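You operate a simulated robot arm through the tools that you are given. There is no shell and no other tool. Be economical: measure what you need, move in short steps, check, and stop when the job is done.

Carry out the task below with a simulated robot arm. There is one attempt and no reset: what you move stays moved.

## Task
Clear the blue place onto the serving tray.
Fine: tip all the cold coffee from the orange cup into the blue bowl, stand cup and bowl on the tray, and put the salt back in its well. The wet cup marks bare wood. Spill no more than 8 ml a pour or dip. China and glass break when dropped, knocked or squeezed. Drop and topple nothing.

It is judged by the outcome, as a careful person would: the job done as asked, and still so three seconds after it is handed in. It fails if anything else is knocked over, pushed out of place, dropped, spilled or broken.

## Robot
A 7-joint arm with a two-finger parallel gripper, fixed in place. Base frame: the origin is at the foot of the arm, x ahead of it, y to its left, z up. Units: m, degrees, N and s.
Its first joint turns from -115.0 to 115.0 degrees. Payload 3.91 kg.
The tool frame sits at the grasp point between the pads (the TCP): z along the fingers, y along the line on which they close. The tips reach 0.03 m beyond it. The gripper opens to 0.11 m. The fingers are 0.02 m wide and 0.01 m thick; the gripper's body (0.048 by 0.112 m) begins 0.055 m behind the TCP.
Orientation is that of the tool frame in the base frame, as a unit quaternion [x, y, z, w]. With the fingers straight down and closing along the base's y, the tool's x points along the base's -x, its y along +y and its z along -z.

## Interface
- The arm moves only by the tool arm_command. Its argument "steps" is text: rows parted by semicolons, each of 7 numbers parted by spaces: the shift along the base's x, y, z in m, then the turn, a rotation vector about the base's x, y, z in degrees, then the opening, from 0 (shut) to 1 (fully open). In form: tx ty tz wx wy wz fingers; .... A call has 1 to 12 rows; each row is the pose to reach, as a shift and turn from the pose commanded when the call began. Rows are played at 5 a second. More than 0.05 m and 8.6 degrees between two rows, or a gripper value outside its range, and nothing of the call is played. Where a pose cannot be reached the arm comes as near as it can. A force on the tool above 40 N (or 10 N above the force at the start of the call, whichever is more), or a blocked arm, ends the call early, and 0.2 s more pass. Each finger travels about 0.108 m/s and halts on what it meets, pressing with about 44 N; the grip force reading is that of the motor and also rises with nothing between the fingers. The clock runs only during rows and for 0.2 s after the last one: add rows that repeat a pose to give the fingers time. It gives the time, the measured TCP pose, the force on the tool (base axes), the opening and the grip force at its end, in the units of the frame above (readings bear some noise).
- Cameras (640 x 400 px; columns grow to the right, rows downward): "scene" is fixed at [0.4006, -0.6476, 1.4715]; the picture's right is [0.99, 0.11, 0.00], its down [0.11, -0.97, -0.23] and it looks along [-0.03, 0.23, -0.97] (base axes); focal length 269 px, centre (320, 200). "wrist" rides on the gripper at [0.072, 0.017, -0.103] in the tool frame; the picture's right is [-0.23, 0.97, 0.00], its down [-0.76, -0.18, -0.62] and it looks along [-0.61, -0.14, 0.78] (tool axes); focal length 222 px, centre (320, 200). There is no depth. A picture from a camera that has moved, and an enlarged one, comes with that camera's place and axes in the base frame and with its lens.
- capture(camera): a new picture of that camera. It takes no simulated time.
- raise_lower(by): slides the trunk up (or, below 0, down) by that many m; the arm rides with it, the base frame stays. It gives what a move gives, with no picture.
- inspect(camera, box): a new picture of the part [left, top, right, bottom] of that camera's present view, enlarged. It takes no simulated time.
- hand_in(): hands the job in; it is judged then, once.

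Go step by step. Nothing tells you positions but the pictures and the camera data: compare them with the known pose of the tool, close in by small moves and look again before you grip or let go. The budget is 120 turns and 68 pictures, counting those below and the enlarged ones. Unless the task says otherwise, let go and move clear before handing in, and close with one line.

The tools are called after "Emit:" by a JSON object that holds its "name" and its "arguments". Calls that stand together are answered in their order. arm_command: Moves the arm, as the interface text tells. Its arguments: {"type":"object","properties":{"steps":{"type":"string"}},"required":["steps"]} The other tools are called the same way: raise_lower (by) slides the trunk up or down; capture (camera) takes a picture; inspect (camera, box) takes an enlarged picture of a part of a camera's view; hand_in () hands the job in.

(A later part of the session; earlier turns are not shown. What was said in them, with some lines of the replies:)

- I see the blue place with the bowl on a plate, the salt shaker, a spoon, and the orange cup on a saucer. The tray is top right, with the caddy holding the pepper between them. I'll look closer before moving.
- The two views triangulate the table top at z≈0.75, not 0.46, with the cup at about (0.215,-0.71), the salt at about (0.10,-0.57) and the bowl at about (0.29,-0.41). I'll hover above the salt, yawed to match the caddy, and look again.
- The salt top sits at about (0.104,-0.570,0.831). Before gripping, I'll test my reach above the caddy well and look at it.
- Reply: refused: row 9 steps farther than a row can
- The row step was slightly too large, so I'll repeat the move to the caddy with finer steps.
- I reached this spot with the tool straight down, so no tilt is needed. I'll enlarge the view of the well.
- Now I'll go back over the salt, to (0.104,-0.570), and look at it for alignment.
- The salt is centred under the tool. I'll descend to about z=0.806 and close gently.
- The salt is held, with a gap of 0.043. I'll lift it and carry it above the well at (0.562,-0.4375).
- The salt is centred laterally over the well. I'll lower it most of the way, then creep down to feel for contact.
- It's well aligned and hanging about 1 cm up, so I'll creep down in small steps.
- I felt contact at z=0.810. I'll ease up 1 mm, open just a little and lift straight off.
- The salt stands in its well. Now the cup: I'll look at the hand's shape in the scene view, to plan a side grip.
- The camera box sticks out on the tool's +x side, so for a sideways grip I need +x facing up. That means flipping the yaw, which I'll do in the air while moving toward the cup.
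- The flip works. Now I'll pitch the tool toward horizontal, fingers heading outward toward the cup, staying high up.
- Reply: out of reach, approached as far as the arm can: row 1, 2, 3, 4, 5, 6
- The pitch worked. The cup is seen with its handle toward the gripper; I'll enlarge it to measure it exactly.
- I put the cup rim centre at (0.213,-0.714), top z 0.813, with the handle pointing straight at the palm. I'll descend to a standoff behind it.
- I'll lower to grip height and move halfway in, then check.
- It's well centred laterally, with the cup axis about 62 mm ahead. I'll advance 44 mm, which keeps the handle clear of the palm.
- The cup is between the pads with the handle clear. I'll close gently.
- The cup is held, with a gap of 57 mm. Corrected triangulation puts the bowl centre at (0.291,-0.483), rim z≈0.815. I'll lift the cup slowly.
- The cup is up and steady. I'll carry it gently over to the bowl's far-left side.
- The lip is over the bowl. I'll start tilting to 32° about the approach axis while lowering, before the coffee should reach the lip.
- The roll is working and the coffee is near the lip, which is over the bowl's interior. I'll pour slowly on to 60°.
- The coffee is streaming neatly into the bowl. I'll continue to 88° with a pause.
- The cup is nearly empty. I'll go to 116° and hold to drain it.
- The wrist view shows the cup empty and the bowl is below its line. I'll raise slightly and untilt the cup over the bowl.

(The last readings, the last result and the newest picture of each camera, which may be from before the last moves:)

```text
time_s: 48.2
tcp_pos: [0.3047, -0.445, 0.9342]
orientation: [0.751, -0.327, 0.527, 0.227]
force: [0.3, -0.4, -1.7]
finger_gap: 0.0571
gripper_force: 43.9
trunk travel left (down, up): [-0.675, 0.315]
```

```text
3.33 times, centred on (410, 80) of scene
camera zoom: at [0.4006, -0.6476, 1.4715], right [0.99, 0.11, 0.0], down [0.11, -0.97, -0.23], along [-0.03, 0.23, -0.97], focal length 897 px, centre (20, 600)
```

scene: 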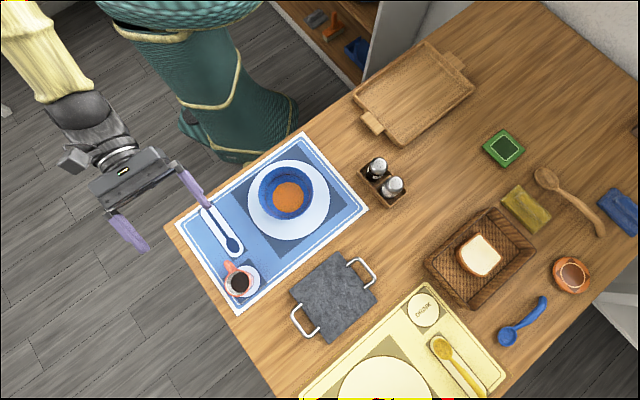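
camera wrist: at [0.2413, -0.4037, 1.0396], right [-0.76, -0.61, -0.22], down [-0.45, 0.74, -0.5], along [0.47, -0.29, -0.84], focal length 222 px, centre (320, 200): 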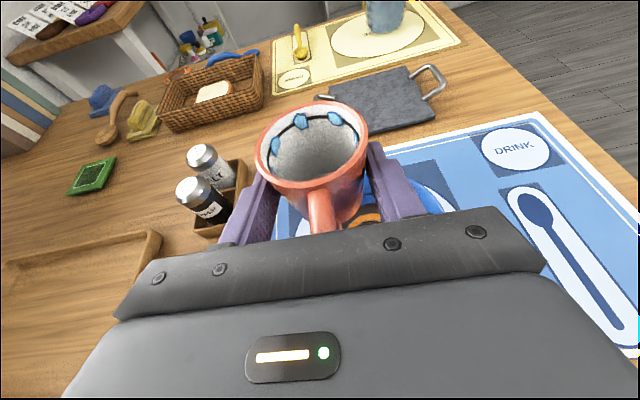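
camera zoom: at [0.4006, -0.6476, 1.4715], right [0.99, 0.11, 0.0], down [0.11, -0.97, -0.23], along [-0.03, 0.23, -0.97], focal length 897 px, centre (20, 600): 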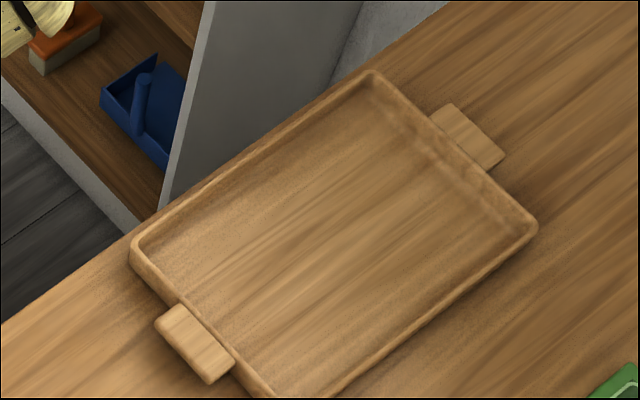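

The cup is empty and upright. I'll carry it toward the tray at a safe height.

Emit:
{"name": "arm_command", "arguments": {"steps": "0.012 0.015 0 0 0 0 0.47; 0.034 0.042 0 0 0 0 0.47; 0.06 0.075 0 0 0 0 0.47; 0.086 0.107 0 0 0 0 0.47; 0.112 0.14 0 0 0 0 0.47; 0.138 0.172 0 0 0 0 0.47; 0.164 0.205 0 0 0 0 0.47; 0.19 0.237 0 0 0 0 0.47; 0.214 0.267 0 0 0 0 0.47; 0.225 0.281 0 0 0 0 0.47"}}

Emit:
{"name": "arm_command", "arguments": {"steps": "0.012 0.015 0 0 0 0 0.47; 0.034 0.042 0 0 0 0 0.47; 0.06 0.075 0 0 0 0 0.47; 0.086 0.107 0 0 0 0 0.47; 0.106 0.132 0 0 0 0 0.47; 0.1176 0.147 0 0 0 0 0.47; 0.1176 0.147 0 0 0 0 0.47"}}

Emit:
{"name": "capture", "arguments": {"camera": "wrist"}}

Emit:
{"name": "inspect", "arguments": {"camera": "scene", "box": [330, 20, 490, 140]}}

```text
time_s: 50.4
tcp_pos: [0.5303, -0.1648, 0.9342]
orientation: [0.751, -0.326, 0.528, 0.226]
force: [-0.1, -0.8, -1.5]
finger_gap: 0.057
gripper_force: 43.9
trunk travel left (down, up): [-0.675, 0.315]
```

```text
time_s: 52.0
tcp_pos: [0.649, -0.0178, 0.9336]
orientation: [0.751, -0.327, 0.527, 0.227]
force: [1.0, -0.2, -0.3]
finger_gap: 0.057
gripper_force: 44.0
trunk travel left (down, up): [-0.675, 0.315]
```

```text
28 pictures are left
camera wrist: at [0.5858, 0.0238, 1.0387], right [-0.76, -0.61, -0.22], down [-0.45, 0.74, -0.5], along [0.47, -0.29, -0.84], focal length 222 px, centre (320, 200)
```

wrist: 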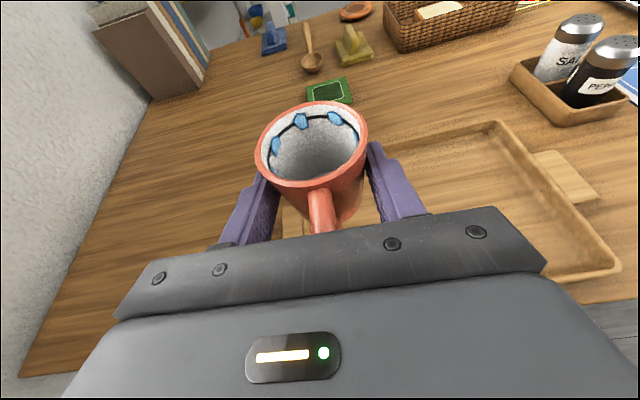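

```text
3.33 times, centred on (410, 80) of scene
camera zoom: at [0.4006, -0.6476, 1.4715], right [0.99, 0.11, 0.0], down [0.11, -0.97, -0.23], along [-0.03, 0.23, -0.97], focal length 897 px, centre (20, 600)
```

zoom: 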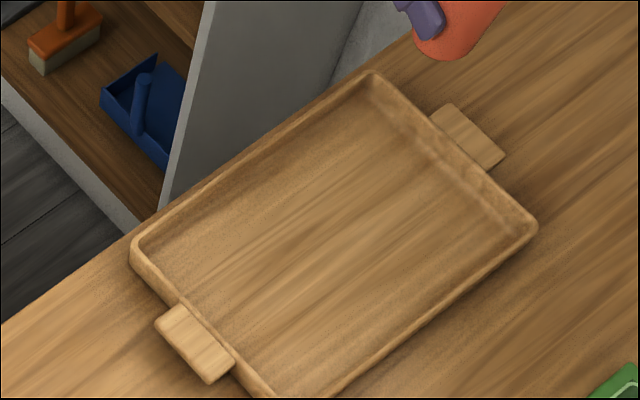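

Projection shows the cup will land inside the tray's far half. I'll descend to just above the tray floor.

Emit:
{"name": "arm_command", "arguments": {"steps": "0 0 -0.03 0 0 0 0.47; 0 0 -0.06 0 0 0 0.47; 0 0 -0.09 0 0 0 0.47; 0 0 -0.11 0 0 0 0.47; 0 0 -0.12 0 0 0 0.47; 0 0 -0.12 0 0 0 0.47"}}

Emit:
{"name": "inspect", "arguments": {"camera": "scene", "box": [330, 20, 490, 140]}}

```text
time_s: 53.4
tcp_pos: [0.6485, -0.0167, 0.8143]
orientation: [0.752, -0.326, 0.528, 0.226]
force: [0.0, -0.4, -1.9]
finger_gap: 0.0569
gripper_force: 44.1
trunk travel left (down, up): [-0.675, 0.315]
```

```text
3.33 times, centred on (410, 80) of scene
camera zoom: at [0.4006, -0.6476, 1.4715], right [0.99, 0.11, 0.0], down [0.11, -0.97, -0.23], along [-0.03, 0.23, -0.97], focal length 897 px, centre (20, 600)
```

zoom: 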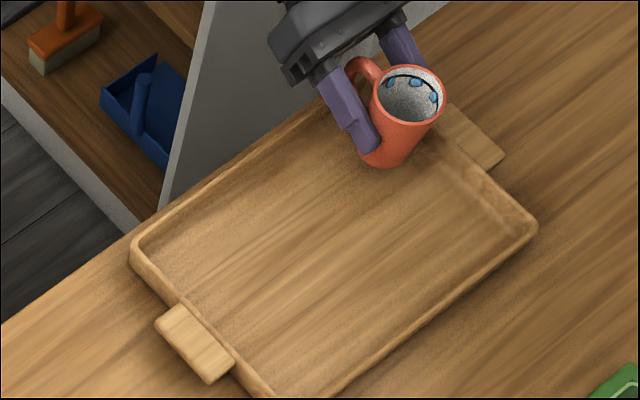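

It's right over the tray's far corner area. I'll nudge it 1 cm inward and creep down until it touches.

Emit:
{"name": "arm_command", "arguments": {"steps": "-0.005 -0.005 -0.002 0 0 0 0.47; -0.0073 -0.0069 -0.005 0 0 0 0.47; -0.0073 -0.0069 -0.008 0 0 0 0.47; -0.0073 -0.0069 -0.01 0 0 0 0.47; -0.0073 -0.0069 -0.012 0 0 0 0.47; -0.0073 -0.0069 -0.012 0 0 0 0.47"}}

```text
time_s: 54.8
tcp_pos: [0.6414, -0.0242, 0.8041]
orientation: [0.751, -0.326, 0.528, 0.227]
force: [-0.2, -0.1, -2.3]
finger_gap: 0.057
gripper_force: 44.0
trunk travel left (down, up): [-0.675, 0.315]
```

Emit:
{"name": "arm_command", "arguments": {"steps": "0 0 -0.0015 0 0 0 0.47; 0 0 -0.003 0 0 0 0.47; 0 0 -0.0045 0 0 0 0.47; 0 0 -0.0045 0 0 0 0.47"}}

```text
time_s: 55.8
tcp_pos: [0.6405, -0.0229, 0.8006]
orientation: [0.75, -0.326, 0.529, 0.226]
force: [4.9, 0.5, 11.2]
finger_gap: 0.0568
gripper_force: 43.5
trunk travel left (down, up): [-0.675, 0.315]
```

The cup has touched down. I'll relieve the pressure by 1.5 mm, then open slightly and check.

Emit:
{"name": "arm_command", "arguments": {"steps": "0 0 0.001 0 0 0 0.47; 0 0 0.0015 0 0 0 0.47; 0 0 0.0015 0 0 0 0.53; 0 0 0.0015 0 0 0 0.58; 0 0 0.0015 0 0 0 0.64; 0 0 0.0015 0 0 0 0.67; 0 0 0.0015 0 0 0 0.67"}}

Emit:
{"name": "capture", "arguments": {"camera": "wrist"}}

Emit:
{"name": "inspect", "arguments": {"camera": "scene", "box": [380, 30, 480, 110]}}

```text
time_s: 57.4
tcp_pos: [0.6411, -0.0241, 0.7991]
orientation: [0.751, -0.326, 0.528, 0.226]
force: [0.0, -0.2, -0.1]
finger_gap: 0.0739
gripper_force: 0.0
trunk travel left (down, up): [-0.675, 0.315]
```

```text
25 pictures are left
camera wrist: at [0.5767, 0.0175, 0.9053], right [-0.76, -0.61, -0.22], down [-0.45, 0.74, -0.5], along [0.47, -0.29, -0.84], focal length 222 px, centre (320, 200)
```

wrist: 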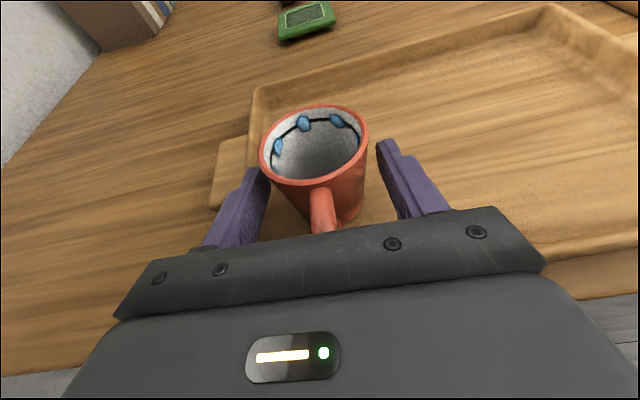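

```text
5.00 times, centred on (430, 70) of scene
camera zoom: at [0.4006, -0.6476, 1.4715], right [0.99, 0.11, 0.0], down [0.11, -0.97, -0.23], along [-0.03, 0.23, -0.97], focal length 1345 px, centre (-230, 850)
```

zoom: 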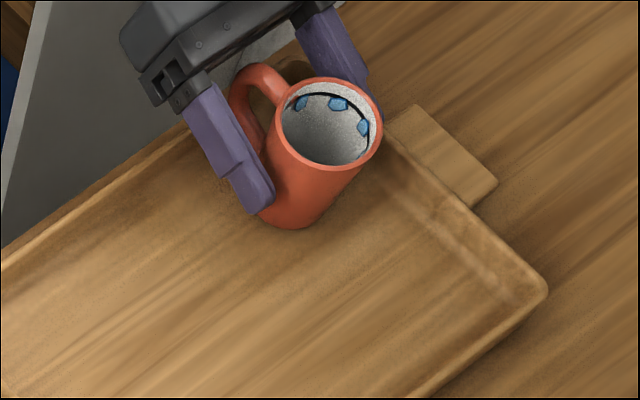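

The cup stands on the tray. I'll open a bit more and back straight out along the fingers, then rise.

Emit:
{"name": "arm_command", "arguments": {"steps": "0 0 0 0 0 0 0.75; 0 0 0 0 0 0 0.8; -0.013 0.0137 0.0068 0 0 0 0.8; -0.026 0.0274 0.0136 0 0 0 0.8; -0.045 0.048 0.024 0 0 0 0.8; -0.065 0.069 0.034 0 0 0 0.8; -0.084 0.089 0.06 0 0 0 0.8; -0.084 0.089 0.1 0 0 0 0.8; -0.084 0.089 0.145 0 0 0 0.8; -0.084 0.089 0.19 0 0 0 0.8; -0.084 0.089 0.22 0 0 0 0.8"}}

Emit:
{"name": "capture", "arguments": {"camera": "scene"}}

```text
time_s: 59.8
tcp_pos: [0.5571, 0.0656, 1.0203]
orientation: [0.751, -0.327, 0.527, 0.227]
force: [0.3, -0.6, 1.2]
finger_gap: 0.088
gripper_force: 0.1
trunk travel left (down, up): [-0.675, 0.315]
```

```text
23 pictures are left
```

scene: 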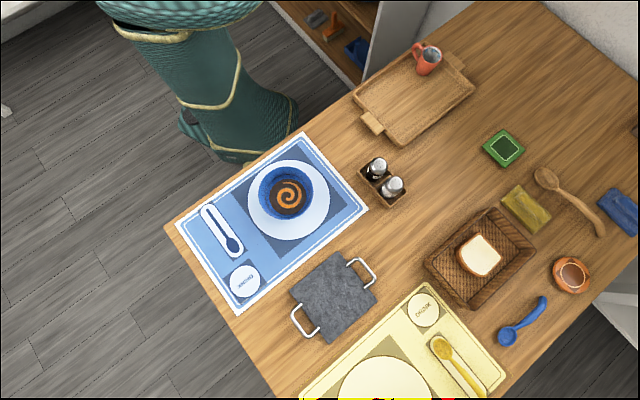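

The cup is standing on the tray and its saucer is bare. Next is the bowl, pinched by its rim. First I'll turn the tool back to straight down while moving toward the bowl.

Emit:
{"name": "arm_command", "arguments": {"steps": "-0.01 -0.015 0.01 5.8 5.5 0 0.8; -0.03 -0.04 0.02 11.6 11 0 0.8; -0.05 -0.07 0.03 17.4 16.5 0 0.8; -0.07 -0.1 0.03 23.2 22 0 0.8; -0.09 -0.13 0.03 29 27.5 0 0.8; -0.11 -0.16 0.03 34.8 33 0 0.8; -0.13 -0.19 0.03 40.6 38.5 0 0.8; -0.15 -0.22 0.03 46.4 44 0 0.8; -0.17 -0.25 0.03 51 48 0 0.8; -0.18 -0.28 0.03 51 48 0 0.8; -0.18 -0.28 0.03 51 48 0 0.8"}}

```text
time_s: 62.2
tcp_pos: [0.378, -0.2175, 1.0513]
orientation: [0.917, -0.399, 0.0, 0.0]
force: [-1.0, -1.0, 0.0]
finger_gap: 0.088
gripper_force: 0.1
trunk travel left (down, up): [-0.675, 0.315]
```

Emit:
{"name": "arm_command", "arguments": {"steps": "-0.0125 -0.02 -0.008 0 0 -7.8 0.6; -0.025 -0.04 -0.016 0 0 -15.6 0.5; -0.0375 -0.06 -0.024 0 0 -23.4 0.5; -0.05 -0.08 -0.032 0 0 -31.2 0.5; -0.0625 -0.1 -0.04 0 0 -39 0.5; -0.075 -0.12 -0.05 0 0 -46.8 0.5; -0.0875 -0.14 -0.06 0 0 -54.6 0.5; -0.1 -0.16 -0.07 0 0 -62.4 0.5; -0.1125 -0.18 -0.08 0 0 -70.2 0.5; -0.125 -0.2 -0.09 0 0 -78 0.5; -0.1375 -0.2185 -0.09 0 0 -86 0.5; -0.1375 -0.2185 -0.09 0 0 -86 0.5"}}

Emit:
{"name": "capture", "arguments": {"camera": "wrist"}}

Emit:
{"name": "inspect", "arguments": {"camera": "scene", "box": [230, 140, 350, 250]}}

```text
time_s: 64.8
tcp_pos: [0.241, -0.4337, 0.962]
orientation: [-0.398, 0.917, -0.001, 0.0]
force: [0.1, 0.2, -0.1]
finger_gap: 0.0549
gripper_force: 0.1
trunk travel left (down, up): [-0.675, 0.315]
```

```text
22 pictures are left
camera wrist: at [0.1759, -0.4746, 1.0661], right [-0.56, 0.83, 0.0], down [0.65, 0.43, 0.62], along [0.52, 0.35, -0.78], focal length 222 px, centre (320, 200)
```

wrist: 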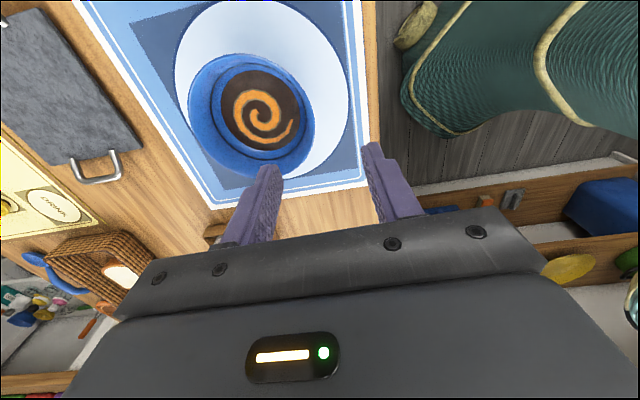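

```text
3.64 times, centred on (290, 195) of scene
camera zoom: at [0.4006, -0.6476, 1.4715], right [0.99, 0.11, 0.0], down [0.11, -0.97, -0.23], along [-0.03, 0.23, -0.97], focal length 978 px, centre (429, 218)
```

zoom: 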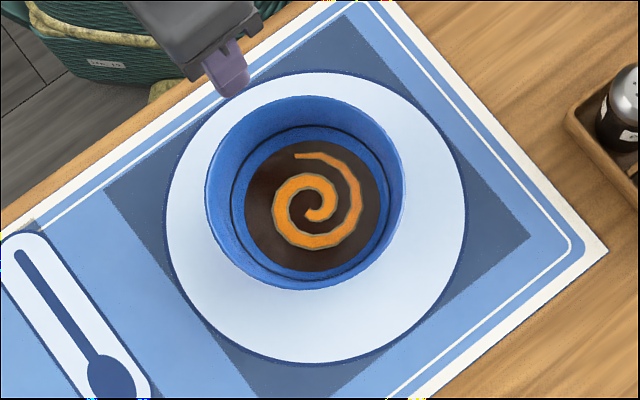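

The bowl centre is about (0.291,-0.484), rim z≈0.81, radius 0.07, with walls flaring roughly 25–30° and soup well below the rim. I'll tilt 25° to match the wall at the near-base side and stop 6 cm short.

Emit:
{"name": "arm_command", "arguments": {"steps": "-0.005 0.004 -0.015 -4.3 -4.6 0 0.5; -0.01 0.008 -0.035 -8.5 -9.2 0 0.5; -0.015 0.012 -0.055 -12.8 -13.8 0 0.5; -0.02 0.015 -0.08 -17.05 -18.3 0 0.5; -0.02 0.015 -0.094 -17.05 -18.3 0 0.5; -0.02 0.015 -0.094 -17.05 -18.3 0 0.5"}}

Emit:
{"name": "capture", "arguments": {"camera": "wrist"}}

Emit:
{"name": "inspect", "arguments": {"camera": "scene", "box": [230, 140, 350, 250]}}

```text
time_s: 66.2
tcp_pos: [0.219, -0.4182, 0.8676]
orientation: [-0.389, 0.895, -0.199, 0.087]
force: [-0.3, 0.4, -0.2]
finger_gap: 0.0551
gripper_force: 0.1
trunk travel left (down, up): [-0.675, 0.315]
```

```text
20 pictures are left
camera wrist: at [0.1245, -0.4308, 0.9551], right [-0.49, 0.77, -0.41], down [0.44, 0.63, 0.64], along [0.75, 0.13, -0.65], focal length 222 px, centre (320, 200)
```

wrist: 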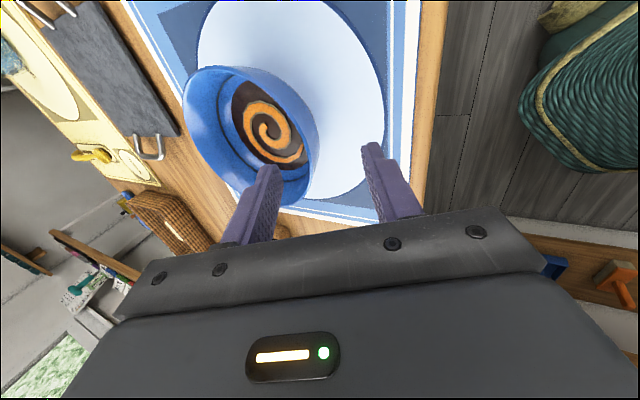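

```text
3.64 times, centred on (290, 195) of scene
camera zoom: at [0.4006, -0.6476, 1.4715], right [0.99, 0.11, 0.0], down [0.11, -0.97, -0.23], along [-0.03, 0.23, -0.97], focal length 978 px, centre (429, 218)
```

zoom: 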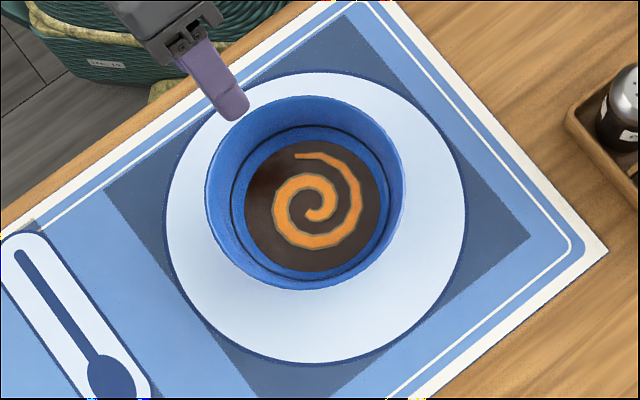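

Aligned. I'll narrow the opening to about 36 mm, advance 4 cm along the fingers and check straddling.

Emit:
{"name": "arm_command", "arguments": {"steps": "0 0 0 0 0 0 0.4; 0.003 -0.003 -0.009 0 0 0 0.33; 0.006 -0.006 -0.018 0 0 0 0.33; 0.009 -0.009 -0.027 0 0 0 0.33; 0.0124 -0.0115 -0.036 0 0 0 0.33; 0.0124 -0.0115 -0.036 0 0 0 0.33"}}

Emit:
{"name": "inspect", "arguments": {"camera": "wrist", "box": [170, 40, 450, 240]}}

Emit:
{"name": "inspect", "arguments": {"camera": "scene", "box": [230, 140, 350, 250]}}

```text
time_s: 67.6
tcp_pos: [0.2316, -0.4296, 0.8293]
orientation: [-0.389, 0.896, -0.198, 0.086]
force: [0.1, -0.3, 0.0]
finger_gap: 0.0359
gripper_force: 0.2
trunk travel left (down, up): [-0.675, 0.315]
```

```text
2.00 times, centred on (310, 140) of wrist
camera zoom: at [0.1374, -0.4421, 0.9183], right [-0.49, 0.77, -0.41], down [0.44, 0.63, 0.64], along [0.75, 0.13, -0.65], focal length 444 px, centre (340, 320)
```

zoom: 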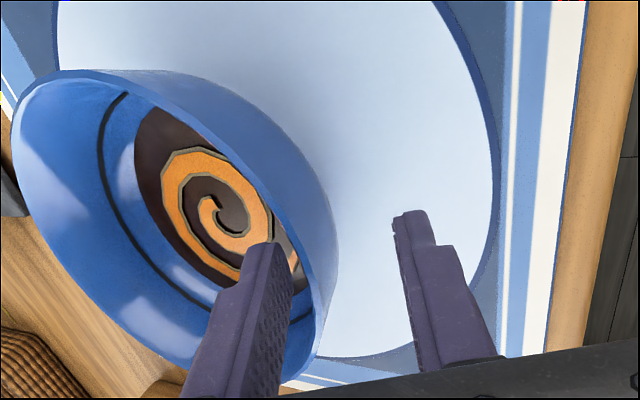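

```text
3.64 times, centred on (290, 195) of scene
camera zoom: at [0.4006, -0.6476, 1.4715], right [0.99, 0.11, 0.0], down [0.11, -0.97, -0.23], along [-0.03, 0.23, -0.97], focal length 978 px, centre (429, 218)
```

zoom: 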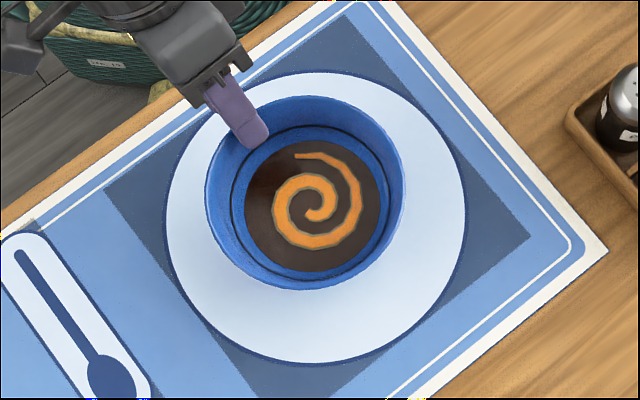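

The rim is straddled, lying nearer the inner finger. I'll shift 6 mm inward, go 13 mm further down, and close slowly.

Emit:
{"name": "arm_command", "arguments": {"steps": "0.0044 -0.0041 0 0 0 0 0.33; 0.0064 -0.006 -0.006 0 0 0 0.33; 0.0084 -0.0078 -0.0118 0 0 0 0.33; 0.0084 -0.0078 -0.0118 0 0 0 0.33"}}

Emit:
{"name": "inspect", "arguments": {"camera": "wrist", "box": [170, 40, 450, 240]}}

```text
time_s: 68.6
tcp_pos: [0.2401, -0.438, 0.8176]
orientation: [-0.389, 0.895, -0.198, 0.086]
force: [-0.2, -0.6, -0.7]
finger_gap: 0.0365
gripper_force: 0.0
trunk travel left (down, up): [-0.675, 0.315]
```

```text
2.00 times, centred on (310, 140) of wrist
camera zoom: at [0.1458, -0.45, 0.9062], right [-0.49, 0.77, -0.41], down [0.44, 0.63, 0.64], along [0.75, 0.13, -0.65], focal length 444 px, centre (340, 320)
```

zoom: 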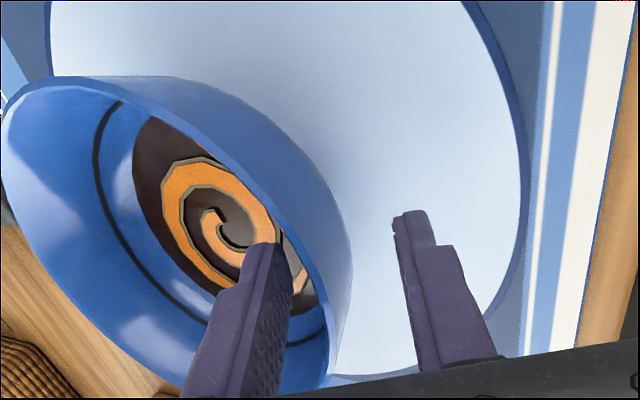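

The wall is well between the pads. I'll close slowly.

Emit:
{"name": "arm_command", "arguments": {"steps": "0 0 0 0 0 0 0.28; 0 0 0 0 0 0 0.24; 0 0 0 0 0 0 0.2; 0 0 0 0 0 0 0.16; 0 0 0 0 0 0 0.12; 0 0 0 0 0 0 0.08; 0 0 0 0 0 0 0.05; 0 0 0 0 0 0 0.03; 0 0 0 0 0 0 0.03"}}

Emit:
{"name": "inspect", "arguments": {"camera": "wrist", "box": [170, 40, 450, 240]}}

```text
time_s: 70.6
tcp_pos: [0.2406, -0.4389, 0.8186]
orientation: [-0.389, 0.895, -0.199, 0.087]
force: [0.3, -0.6, -4.1]
finger_gap: 0.0056
gripper_force: 44.0
trunk travel left (down, up): [-0.675, 0.315]
```

```text
2.00 times, centred on (310, 140) of wrist
camera zoom: at [0.1458, -0.4499, 0.906], right [-0.49, 0.77, -0.41], down [0.44, 0.63, 0.64], along [0.75, 0.13, -0.65], focal length 444 px, centre (340, 320)
```

zoom: 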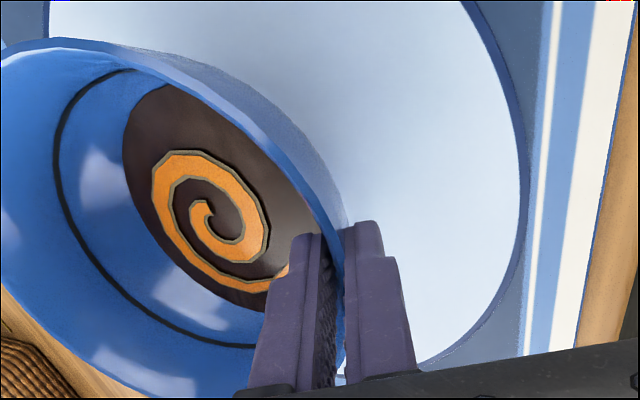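

The grip holds on a 5.6 mm wall, but the bowl seems to have shifted slightly. I'll check the scene view.

Emit:
{"name": "inspect", "arguments": {"camera": "scene", "box": [230, 140, 350, 250]}}

```text
3.64 times, centred on (290, 195) of scene
camera zoom: at [0.4006, -0.6476, 1.4715], right [0.99, 0.11, 0.0], down [0.11, -0.97, -0.23], along [-0.03, 0.23, -0.97], focal length 978 px, centre (429, 218)
```

zoom: 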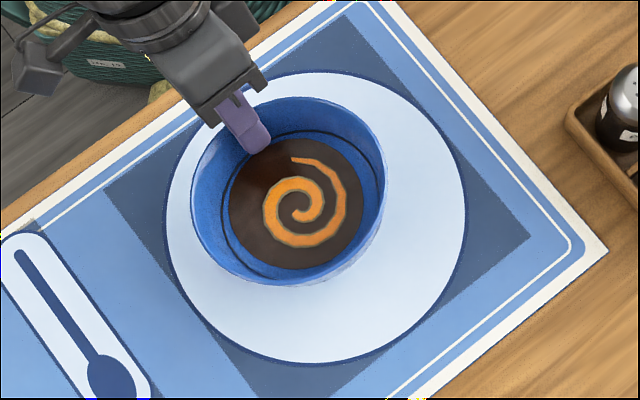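

The bowl slid about 1 cm on its plate as the pads aligned, but the soup still sits level in it. I'll lift gently a little and check for tilt.

Emit:
{"name": "arm_command", "arguments": {"steps": "0 0 0.003 0 0 0 0.03; 0 0 0.007 0 0 0 0.03; 0 0 0.012 0 0 0 0.03; 0 0 0.018 0 0 0 0.03; 0 0 0.024 0 0 0 0.03; 0 0 0.028 0 0 0 0.03; 0 0 0.03 0 0 0 0.03; 0 0 0.03 0 0 0 0.03"}}

Emit:
{"name": "capture", "arguments": {"camera": "wrist"}}

Emit:
{"name": "inspect", "arguments": {"camera": "scene", "box": [230, 140, 350, 250]}}

```text
time_s: 72.4
tcp_pos: [0.2396, -0.4369, 0.8495]
orientation: [-0.389, 0.895, -0.199, 0.086]
force: [0.4, 0.8, -4.1]
finger_gap: 0.0058
gripper_force: 44.3
trunk travel left (down, up): [-0.675, 0.315]
```

```text
13 pictures are left
camera wrist: at [0.1461, -0.4502, 0.9365], right [-0.49, 0.77, -0.41], down [0.44, 0.63, 0.64], along [0.75, 0.13, -0.65], focal length 222 px, centre (320, 200)
```

wrist: 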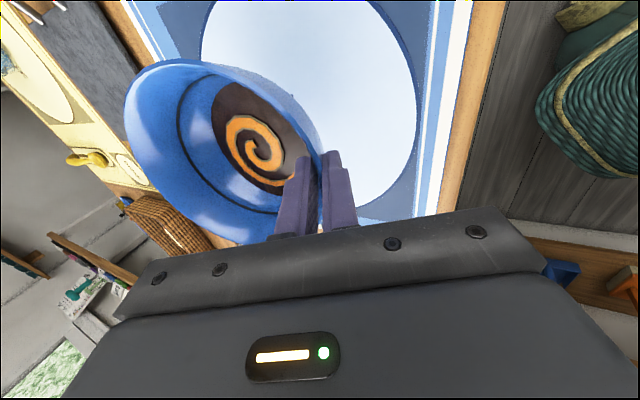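

```text
3.64 times, centred on (290, 195) of scene
camera zoom: at [0.4006, -0.6476, 1.4715], right [0.99, 0.11, 0.0], down [0.11, -0.97, -0.23], along [-0.03, 0.23, -0.97], focal length 978 px, centre (429, 218)
```

zoom: 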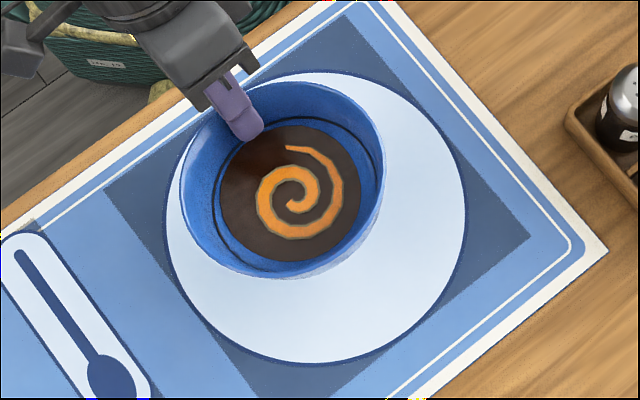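

The bowl is held, about 0.42 kg, and seems tilted several degrees. I'll zoom in on ring versus soup to gauge the direction.

Emit:
{"name": "inspect", "arguments": {"camera": "scene", "box": [258, 152, 334, 216]}}

```text
6.25 times, centred on (296, 184) of scene
camera zoom: at [0.4006, -0.6476, 1.4715], right [0.99, 0.11, 0.0], down [0.11, -0.97, -0.23], along [-0.03, 0.23, -0.97], focal length 1682 px, centre (470, 300)
```

zoom: 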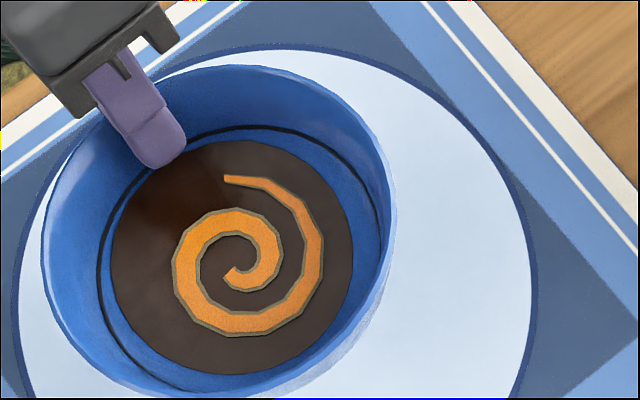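

The gripped/-x side sits about 10° low. I'll raise the bowl and rotate about 9° slowly to level it, then recheck.

Emit:
{"name": "arm_command", "arguments": {"steps": "0 0 0.01 0 0 0 0.03; 0 0 0.025 0 0 0 0.03; 0 0 0.042 0 0 0 0.03; 0 0 0.058 0.6 1.7 0 0.03; 0 0 0.07 1.2 3.4 0 0.03; 0 0 0.078 1.8 5.1 0 0.03; 0 0 0.08 2.4 6.8 0 0.03; 0 0 0.08 2.9 8.5 0 0.03; 0 0 0.08 2.9 8.5 0 0.03; 0 0 0.08 2.9 8.5 0 0.03"}}

Emit:
{"name": "inspect", "arguments": {"camera": "scene", "box": [250, 140, 326, 204]}}

```text
time_s: 74.6
tcp_pos: [0.24, -0.4383, 0.9295]
orientation: [-0.4, 0.904, -0.145, 0.03]
force: [0.2, 0.1, -3.6]
finger_gap: 0.0055
gripper_force: 43.8
trunk travel left (down, up): [-0.675, 0.315]
```

```text
6.25 times, centred on (288, 172) of scene
camera zoom: at [0.4006, -0.6476, 1.4715], right [0.99, 0.11, 0.0], down [0.11, -0.97, -0.23], along [-0.03, 0.23, -0.97], focal length 1682 px, centre (520, 375)
```

zoom: 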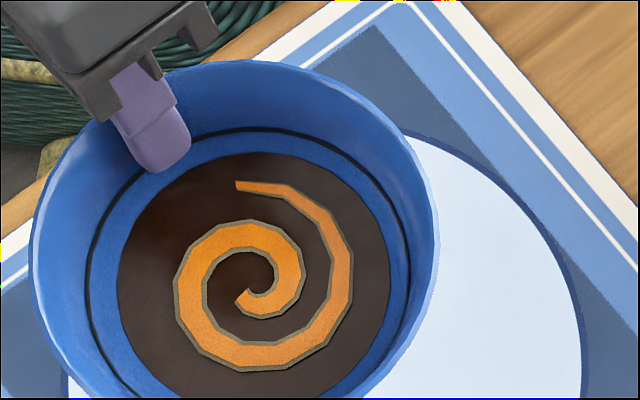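

The bowl is now near level. I'll add a 2° trim and carry it slowly toward the tray.

Emit:
{"name": "arm_command", "arguments": {"steps": "0.002 0.002 0 1 0 0 0.03; 0.007 0.008 0 2 0 0 0.03; 0.016 0.017 0 2 0 0 0.03; 0.028 0.03 0 2 0 0 0.03; 0.043 0.047 0 2 0 0 0.03; 0.06 0.065 0 2 0 0 0.03; 0.078 0.085 0 2 0 0 0.03; 0.096 0.104 0 2 0 0 0.03; 0.114 0.124 0 2 0 0 0.03; 0.13 0.142 0 2 0 0 0.03; 0.141 0.154 0 2 0 0 0.03; 0.146 0.159 0 2 0 0 0.03"}}

Emit:
{"name": "arm_command", "arguments": {"steps": "0.002 0.002 0 0 0 0 0.03; 0.007 0.008 0 0 0 0 0.03; 0.016 0.017 0 0 0 0 0.03; 0.028 0.03 0 0 0 0 0.03; 0.043 0.047 0 0 0 0 0.03; 0.06 0.065 0 0 0 0 0.03; 0.078 0.085 0 0 0 0 0.03; 0.096 0.104 0 0 0 0 0.03; 0.114 0.124 0 0 0 0 0.03; 0.13 0.142 0 0 0 0 0.03; 0.142 0.155 0 0 0 0 0.03; 0.147 0.16 0 0 0 0 0.03"}}

Emit:
{"name": "inspect", "arguments": {"camera": "scene", "box": [340, 20, 480, 150]}}

```text
time_s: 77.2
tcp_pos: [0.386, -0.2775, 0.9279]
orientation: [-0.4, 0.906, -0.131, 0.037]
force: [-0.6, -0.2, -3.5]
finger_gap: 0.0053
gripper_force: 44.2
trunk travel left (down, up): [-0.675, 0.315]
```

```text
time_s: 79.8
tcp_pos: [0.5338, -0.1173, 0.928]
orientation: [-0.4, 0.906, -0.13, 0.037]
force: [-0.8, 0.3, -3.3]
finger_gap: 0.0054
gripper_force: 44.1
trunk travel left (down, up): [-0.675, 0.315]
```

```text
3.08 times, centred on (410, 85) of scene
camera zoom: at [0.4006, -0.6476, 1.4715], right [0.99, 0.11, 0.0], down [0.11, -0.97, -0.23], along [-0.03, 0.23, -0.97], focal length 828 px, centre (43, 554)
```

zoom: 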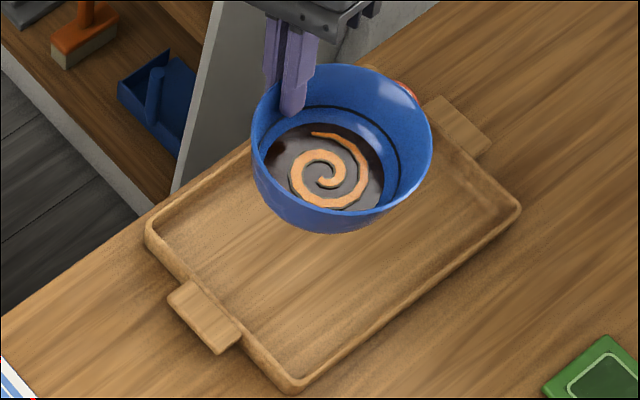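

The bowl sits above the intended spot. I'll descend to about 15 mm above the floor and look.

Emit:
{"name": "arm_command", "arguments": {"steps": "0 0 -0.008 0 0 0 0.03; 0 0 -0.02 0 0 0 0.03; 0 0 -0.035 0 0 0 0.03; 0 0 -0.05 0 0 0 0.03; 0 0 -0.063 0 0 0 0.03; 0 0 -0.073 0 0 0 0.03; 0 0 -0.08 0 0 0 0.03; 0 0 -0.083 0 0 0 0.03; 0 0 -0.083 0 0 0 0.03"}}

Emit:
{"name": "inspect", "arguments": {"camera": "scene", "box": [340, 20, 480, 150]}}

Emit:
{"name": "capture", "arguments": {"camera": "wrist"}}

```text
time_s: 81.8
tcp_pos: [0.5334, -0.1184, 0.8453]
orientation: [-0.4, 0.907, -0.131, 0.037]
force: [0.2, -0.2, -4.0]
finger_gap: 0.0053
gripper_force: 44.6
trunk travel left (down, up): [-0.675, 0.315]
```

```text
3.08 times, centred on (410, 85) of scene
camera zoom: at [0.4006, -0.6476, 1.4715], right [0.99, 0.11, 0.0], down [0.11, -0.97, -0.23], along [-0.03, 0.23, -0.97], focal length 828 px, centre (43, 554)
```

zoom: 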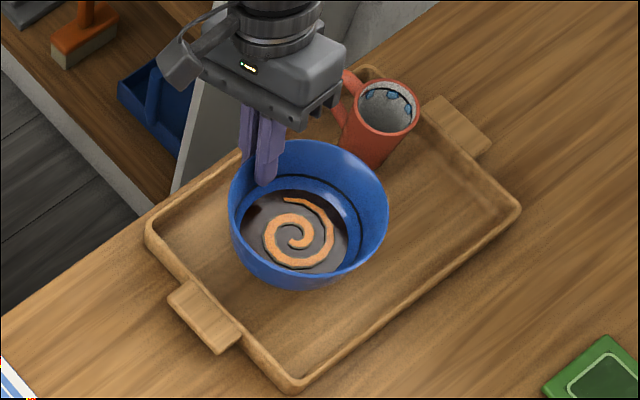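

```text
7 pictures are left
camera wrist: at [0.4533, -0.1389, 0.9446], right [-0.54, 0.8, -0.27], down [0.54, 0.57, 0.62], along [0.65, 0.19, -0.74], focal length 222 px, centre (320, 200)
```

wrist: 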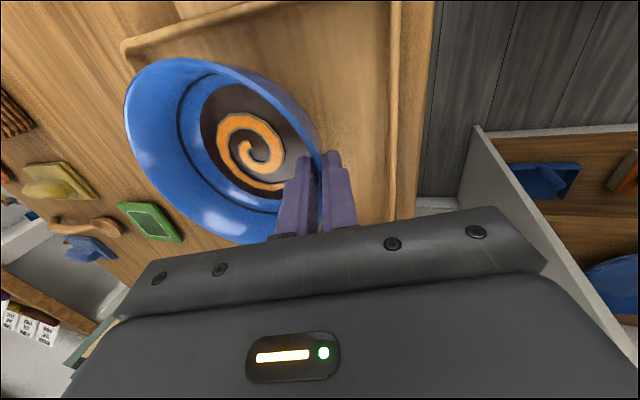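

Good clearance from cup and tray edges. I'll creep down to feel contact.

Emit:
{"name": "arm_command", "arguments": {"steps": "0 0 -0.002 0 0 0 0.03; 0 0 -0.004 0 0 0 0.03; 0 0 -0.006 0 0 0 0.03; 0 0 -0.008 0 0 0 0.03; 0 0 -0.01 0 0 0 0.03; 0 0 -0.01 0 0 0 0.03"}}

```text
time_s: 83.2
tcp_pos: [0.5332, -0.1187, 0.8355]
orientation: [-0.4, 0.906, -0.131, 0.037]
force: [-0.1, -0.5, -3.9]
finger_gap: 0.0054
gripper_force: 44.0
trunk travel left (down, up): [-0.675, 0.315]
```

Emit:
{"name": "arm_command", "arguments": {"steps": "0 0 -0.0015 0 0 0 0.03; 0 0 -0.003 0 0 0 0.03; 0 0 -0.0045 0 0 0 0.03; 0 0 -0.006 0 0 0 0.03; 0 0 -0.006 0 0 0 0.03"}}

```text
time_s: 84.4
tcp_pos: [0.5335, -0.1188, 0.8295]
orientation: [-0.4, 0.906, -0.13, 0.036]
force: [-0.8, -0.2, -3.7]
finger_gap: 0.0051
gripper_force: 43.6
trunk travel left (down, up): [-0.675, 0.315]
```

Emit:
{"name": "arm_command", "arguments": {"steps": "0 0 -0.0015 0 0 0 0.03; 0 0 -0.003 0 0 0 0.03; 0 0 -0.0045 0 0 0 0.03; 0 0 -0.0045 0 0 0 0.03"}}

```text
time_s: 85.4
tcp_pos: [0.5344, -0.1188, 0.8263]
orientation: [-0.4, 0.906, -0.131, 0.037]
force: [-0.2, 1.4, 8.8]
finger_gap: 0.0051
gripper_force: 43.9
trunk travel left (down, up): [-0.675, 0.315]
```

Contact. I'll relieve about 1.5 mm and open slowly.

Emit:
{"name": "arm_command", "arguments": {"steps": "0 0 0.0008 0 0 0 0.03; 0 0 0.0015 0 0 0 0.03; 0 0 0.0015 0 0 0 0.06; 0 0 0.0015 0 0 0 0.09; 0 0 0.0015 0 0 0 0.12; 0 0 0.0015 0 0 0 0.16; 0 0 0.0015 0 0 0 0.2; 0 0 0.0015 0 0 0 0.2"}}

Emit:
{"name": "capture", "arguments": {"camera": "wrist"}}

```text
time_s: 87.2
tcp_pos: [0.5341, -0.1192, 0.8262]
orientation: [-0.4, 0.906, -0.13, 0.036]
force: [0.1, -0.5, -0.5]
finger_gap: 0.0221
gripper_force: 0.1
trunk travel left (down, up): [-0.675, 0.315]
```

```text
6 pictures are left
camera wrist: at [0.4526, -0.1387, 0.9255], right [-0.54, 0.8, -0.27], down [0.54, 0.57, 0.62], along [0.65, 0.19, -0.74], focal length 222 px, centre (320, 200)
```

wrist: 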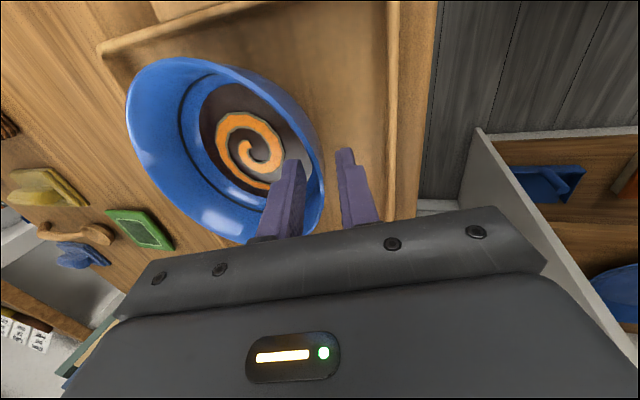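

Released, with the wall free between the pads. I'll back out along the fingers and rise.

Emit:
{"name": "arm_command", "arguments": {"steps": "-0.0017 0.0021 0.0096 0 0 0 0.2; -0.0042 0.0052 0.024 0 0 0 0.2; -0.0076 0.0093 0.043 0 0 0 0.2; -0.012 0.0145 0.068 0 0 0 0.2; -0.016 0.02 0.1 0 0 0 0.2; -0.025 0.025 0.14 0 0 0 0.2; -0.05 0.03 0.18 0 0 0 0.2; -0.09 0.03 0.2 0 0 0 0.2; -0.135 0.03 0.22 0 0 0 0.2; -0.18 0.03 0.23 0 0 0 0.2; -0.18 0.03 0.23 0 0 0 0.2"}}

Emit:
{"name": "capture", "arguments": {"camera": "scene"}}

Emit:
{"name": "inspect", "arguments": {"camera": "scene", "box": [340, 20, 480, 210]}}

```text
time_s: 89.6
tcp_pos: [0.3519, -0.0885, 1.058]
orientation: [-0.4, 0.907, -0.13, 0.035]
force: [0.4, 0.2, 0.0]
finger_gap: 0.0221
gripper_force: 0.1
trunk travel left (down, up): [-0.675, 0.315]
```

```text
5 pictures are left
```

scene: 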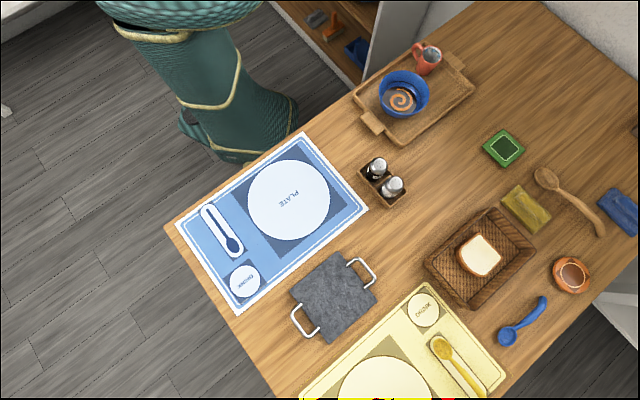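

```text
2.11 times, centred on (410, 115) of scene
camera zoom: at [0.4006, -0.6476, 1.4715], right [0.99, 0.11, 0.0], down [0.11, -0.97, -0.23], along [-0.03, 0.23, -0.97], focal length 566 px, centre (130, 379)
```

zoom: 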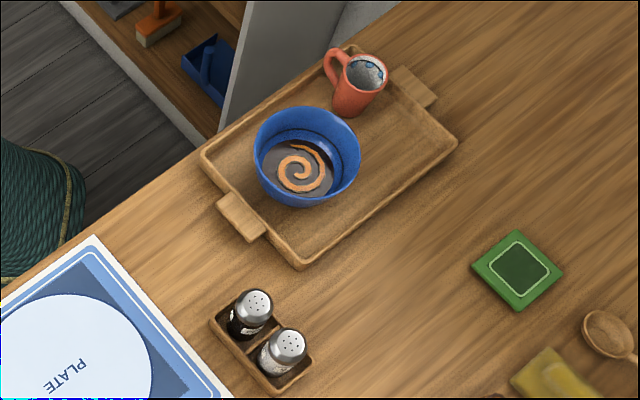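

The bowl and empty cup stand on the tray, the salt is in its well and I see no spills. Handing in.

Emit:
{"name": "hand_in", "arguments": {}}

```text
The job is handed in.
```

The coffee is in the blue bowl, the cup and bowl stand on the tray, the salt is back in its well, and the job is handed in. I saw no spills and nothing broken or knocked over.
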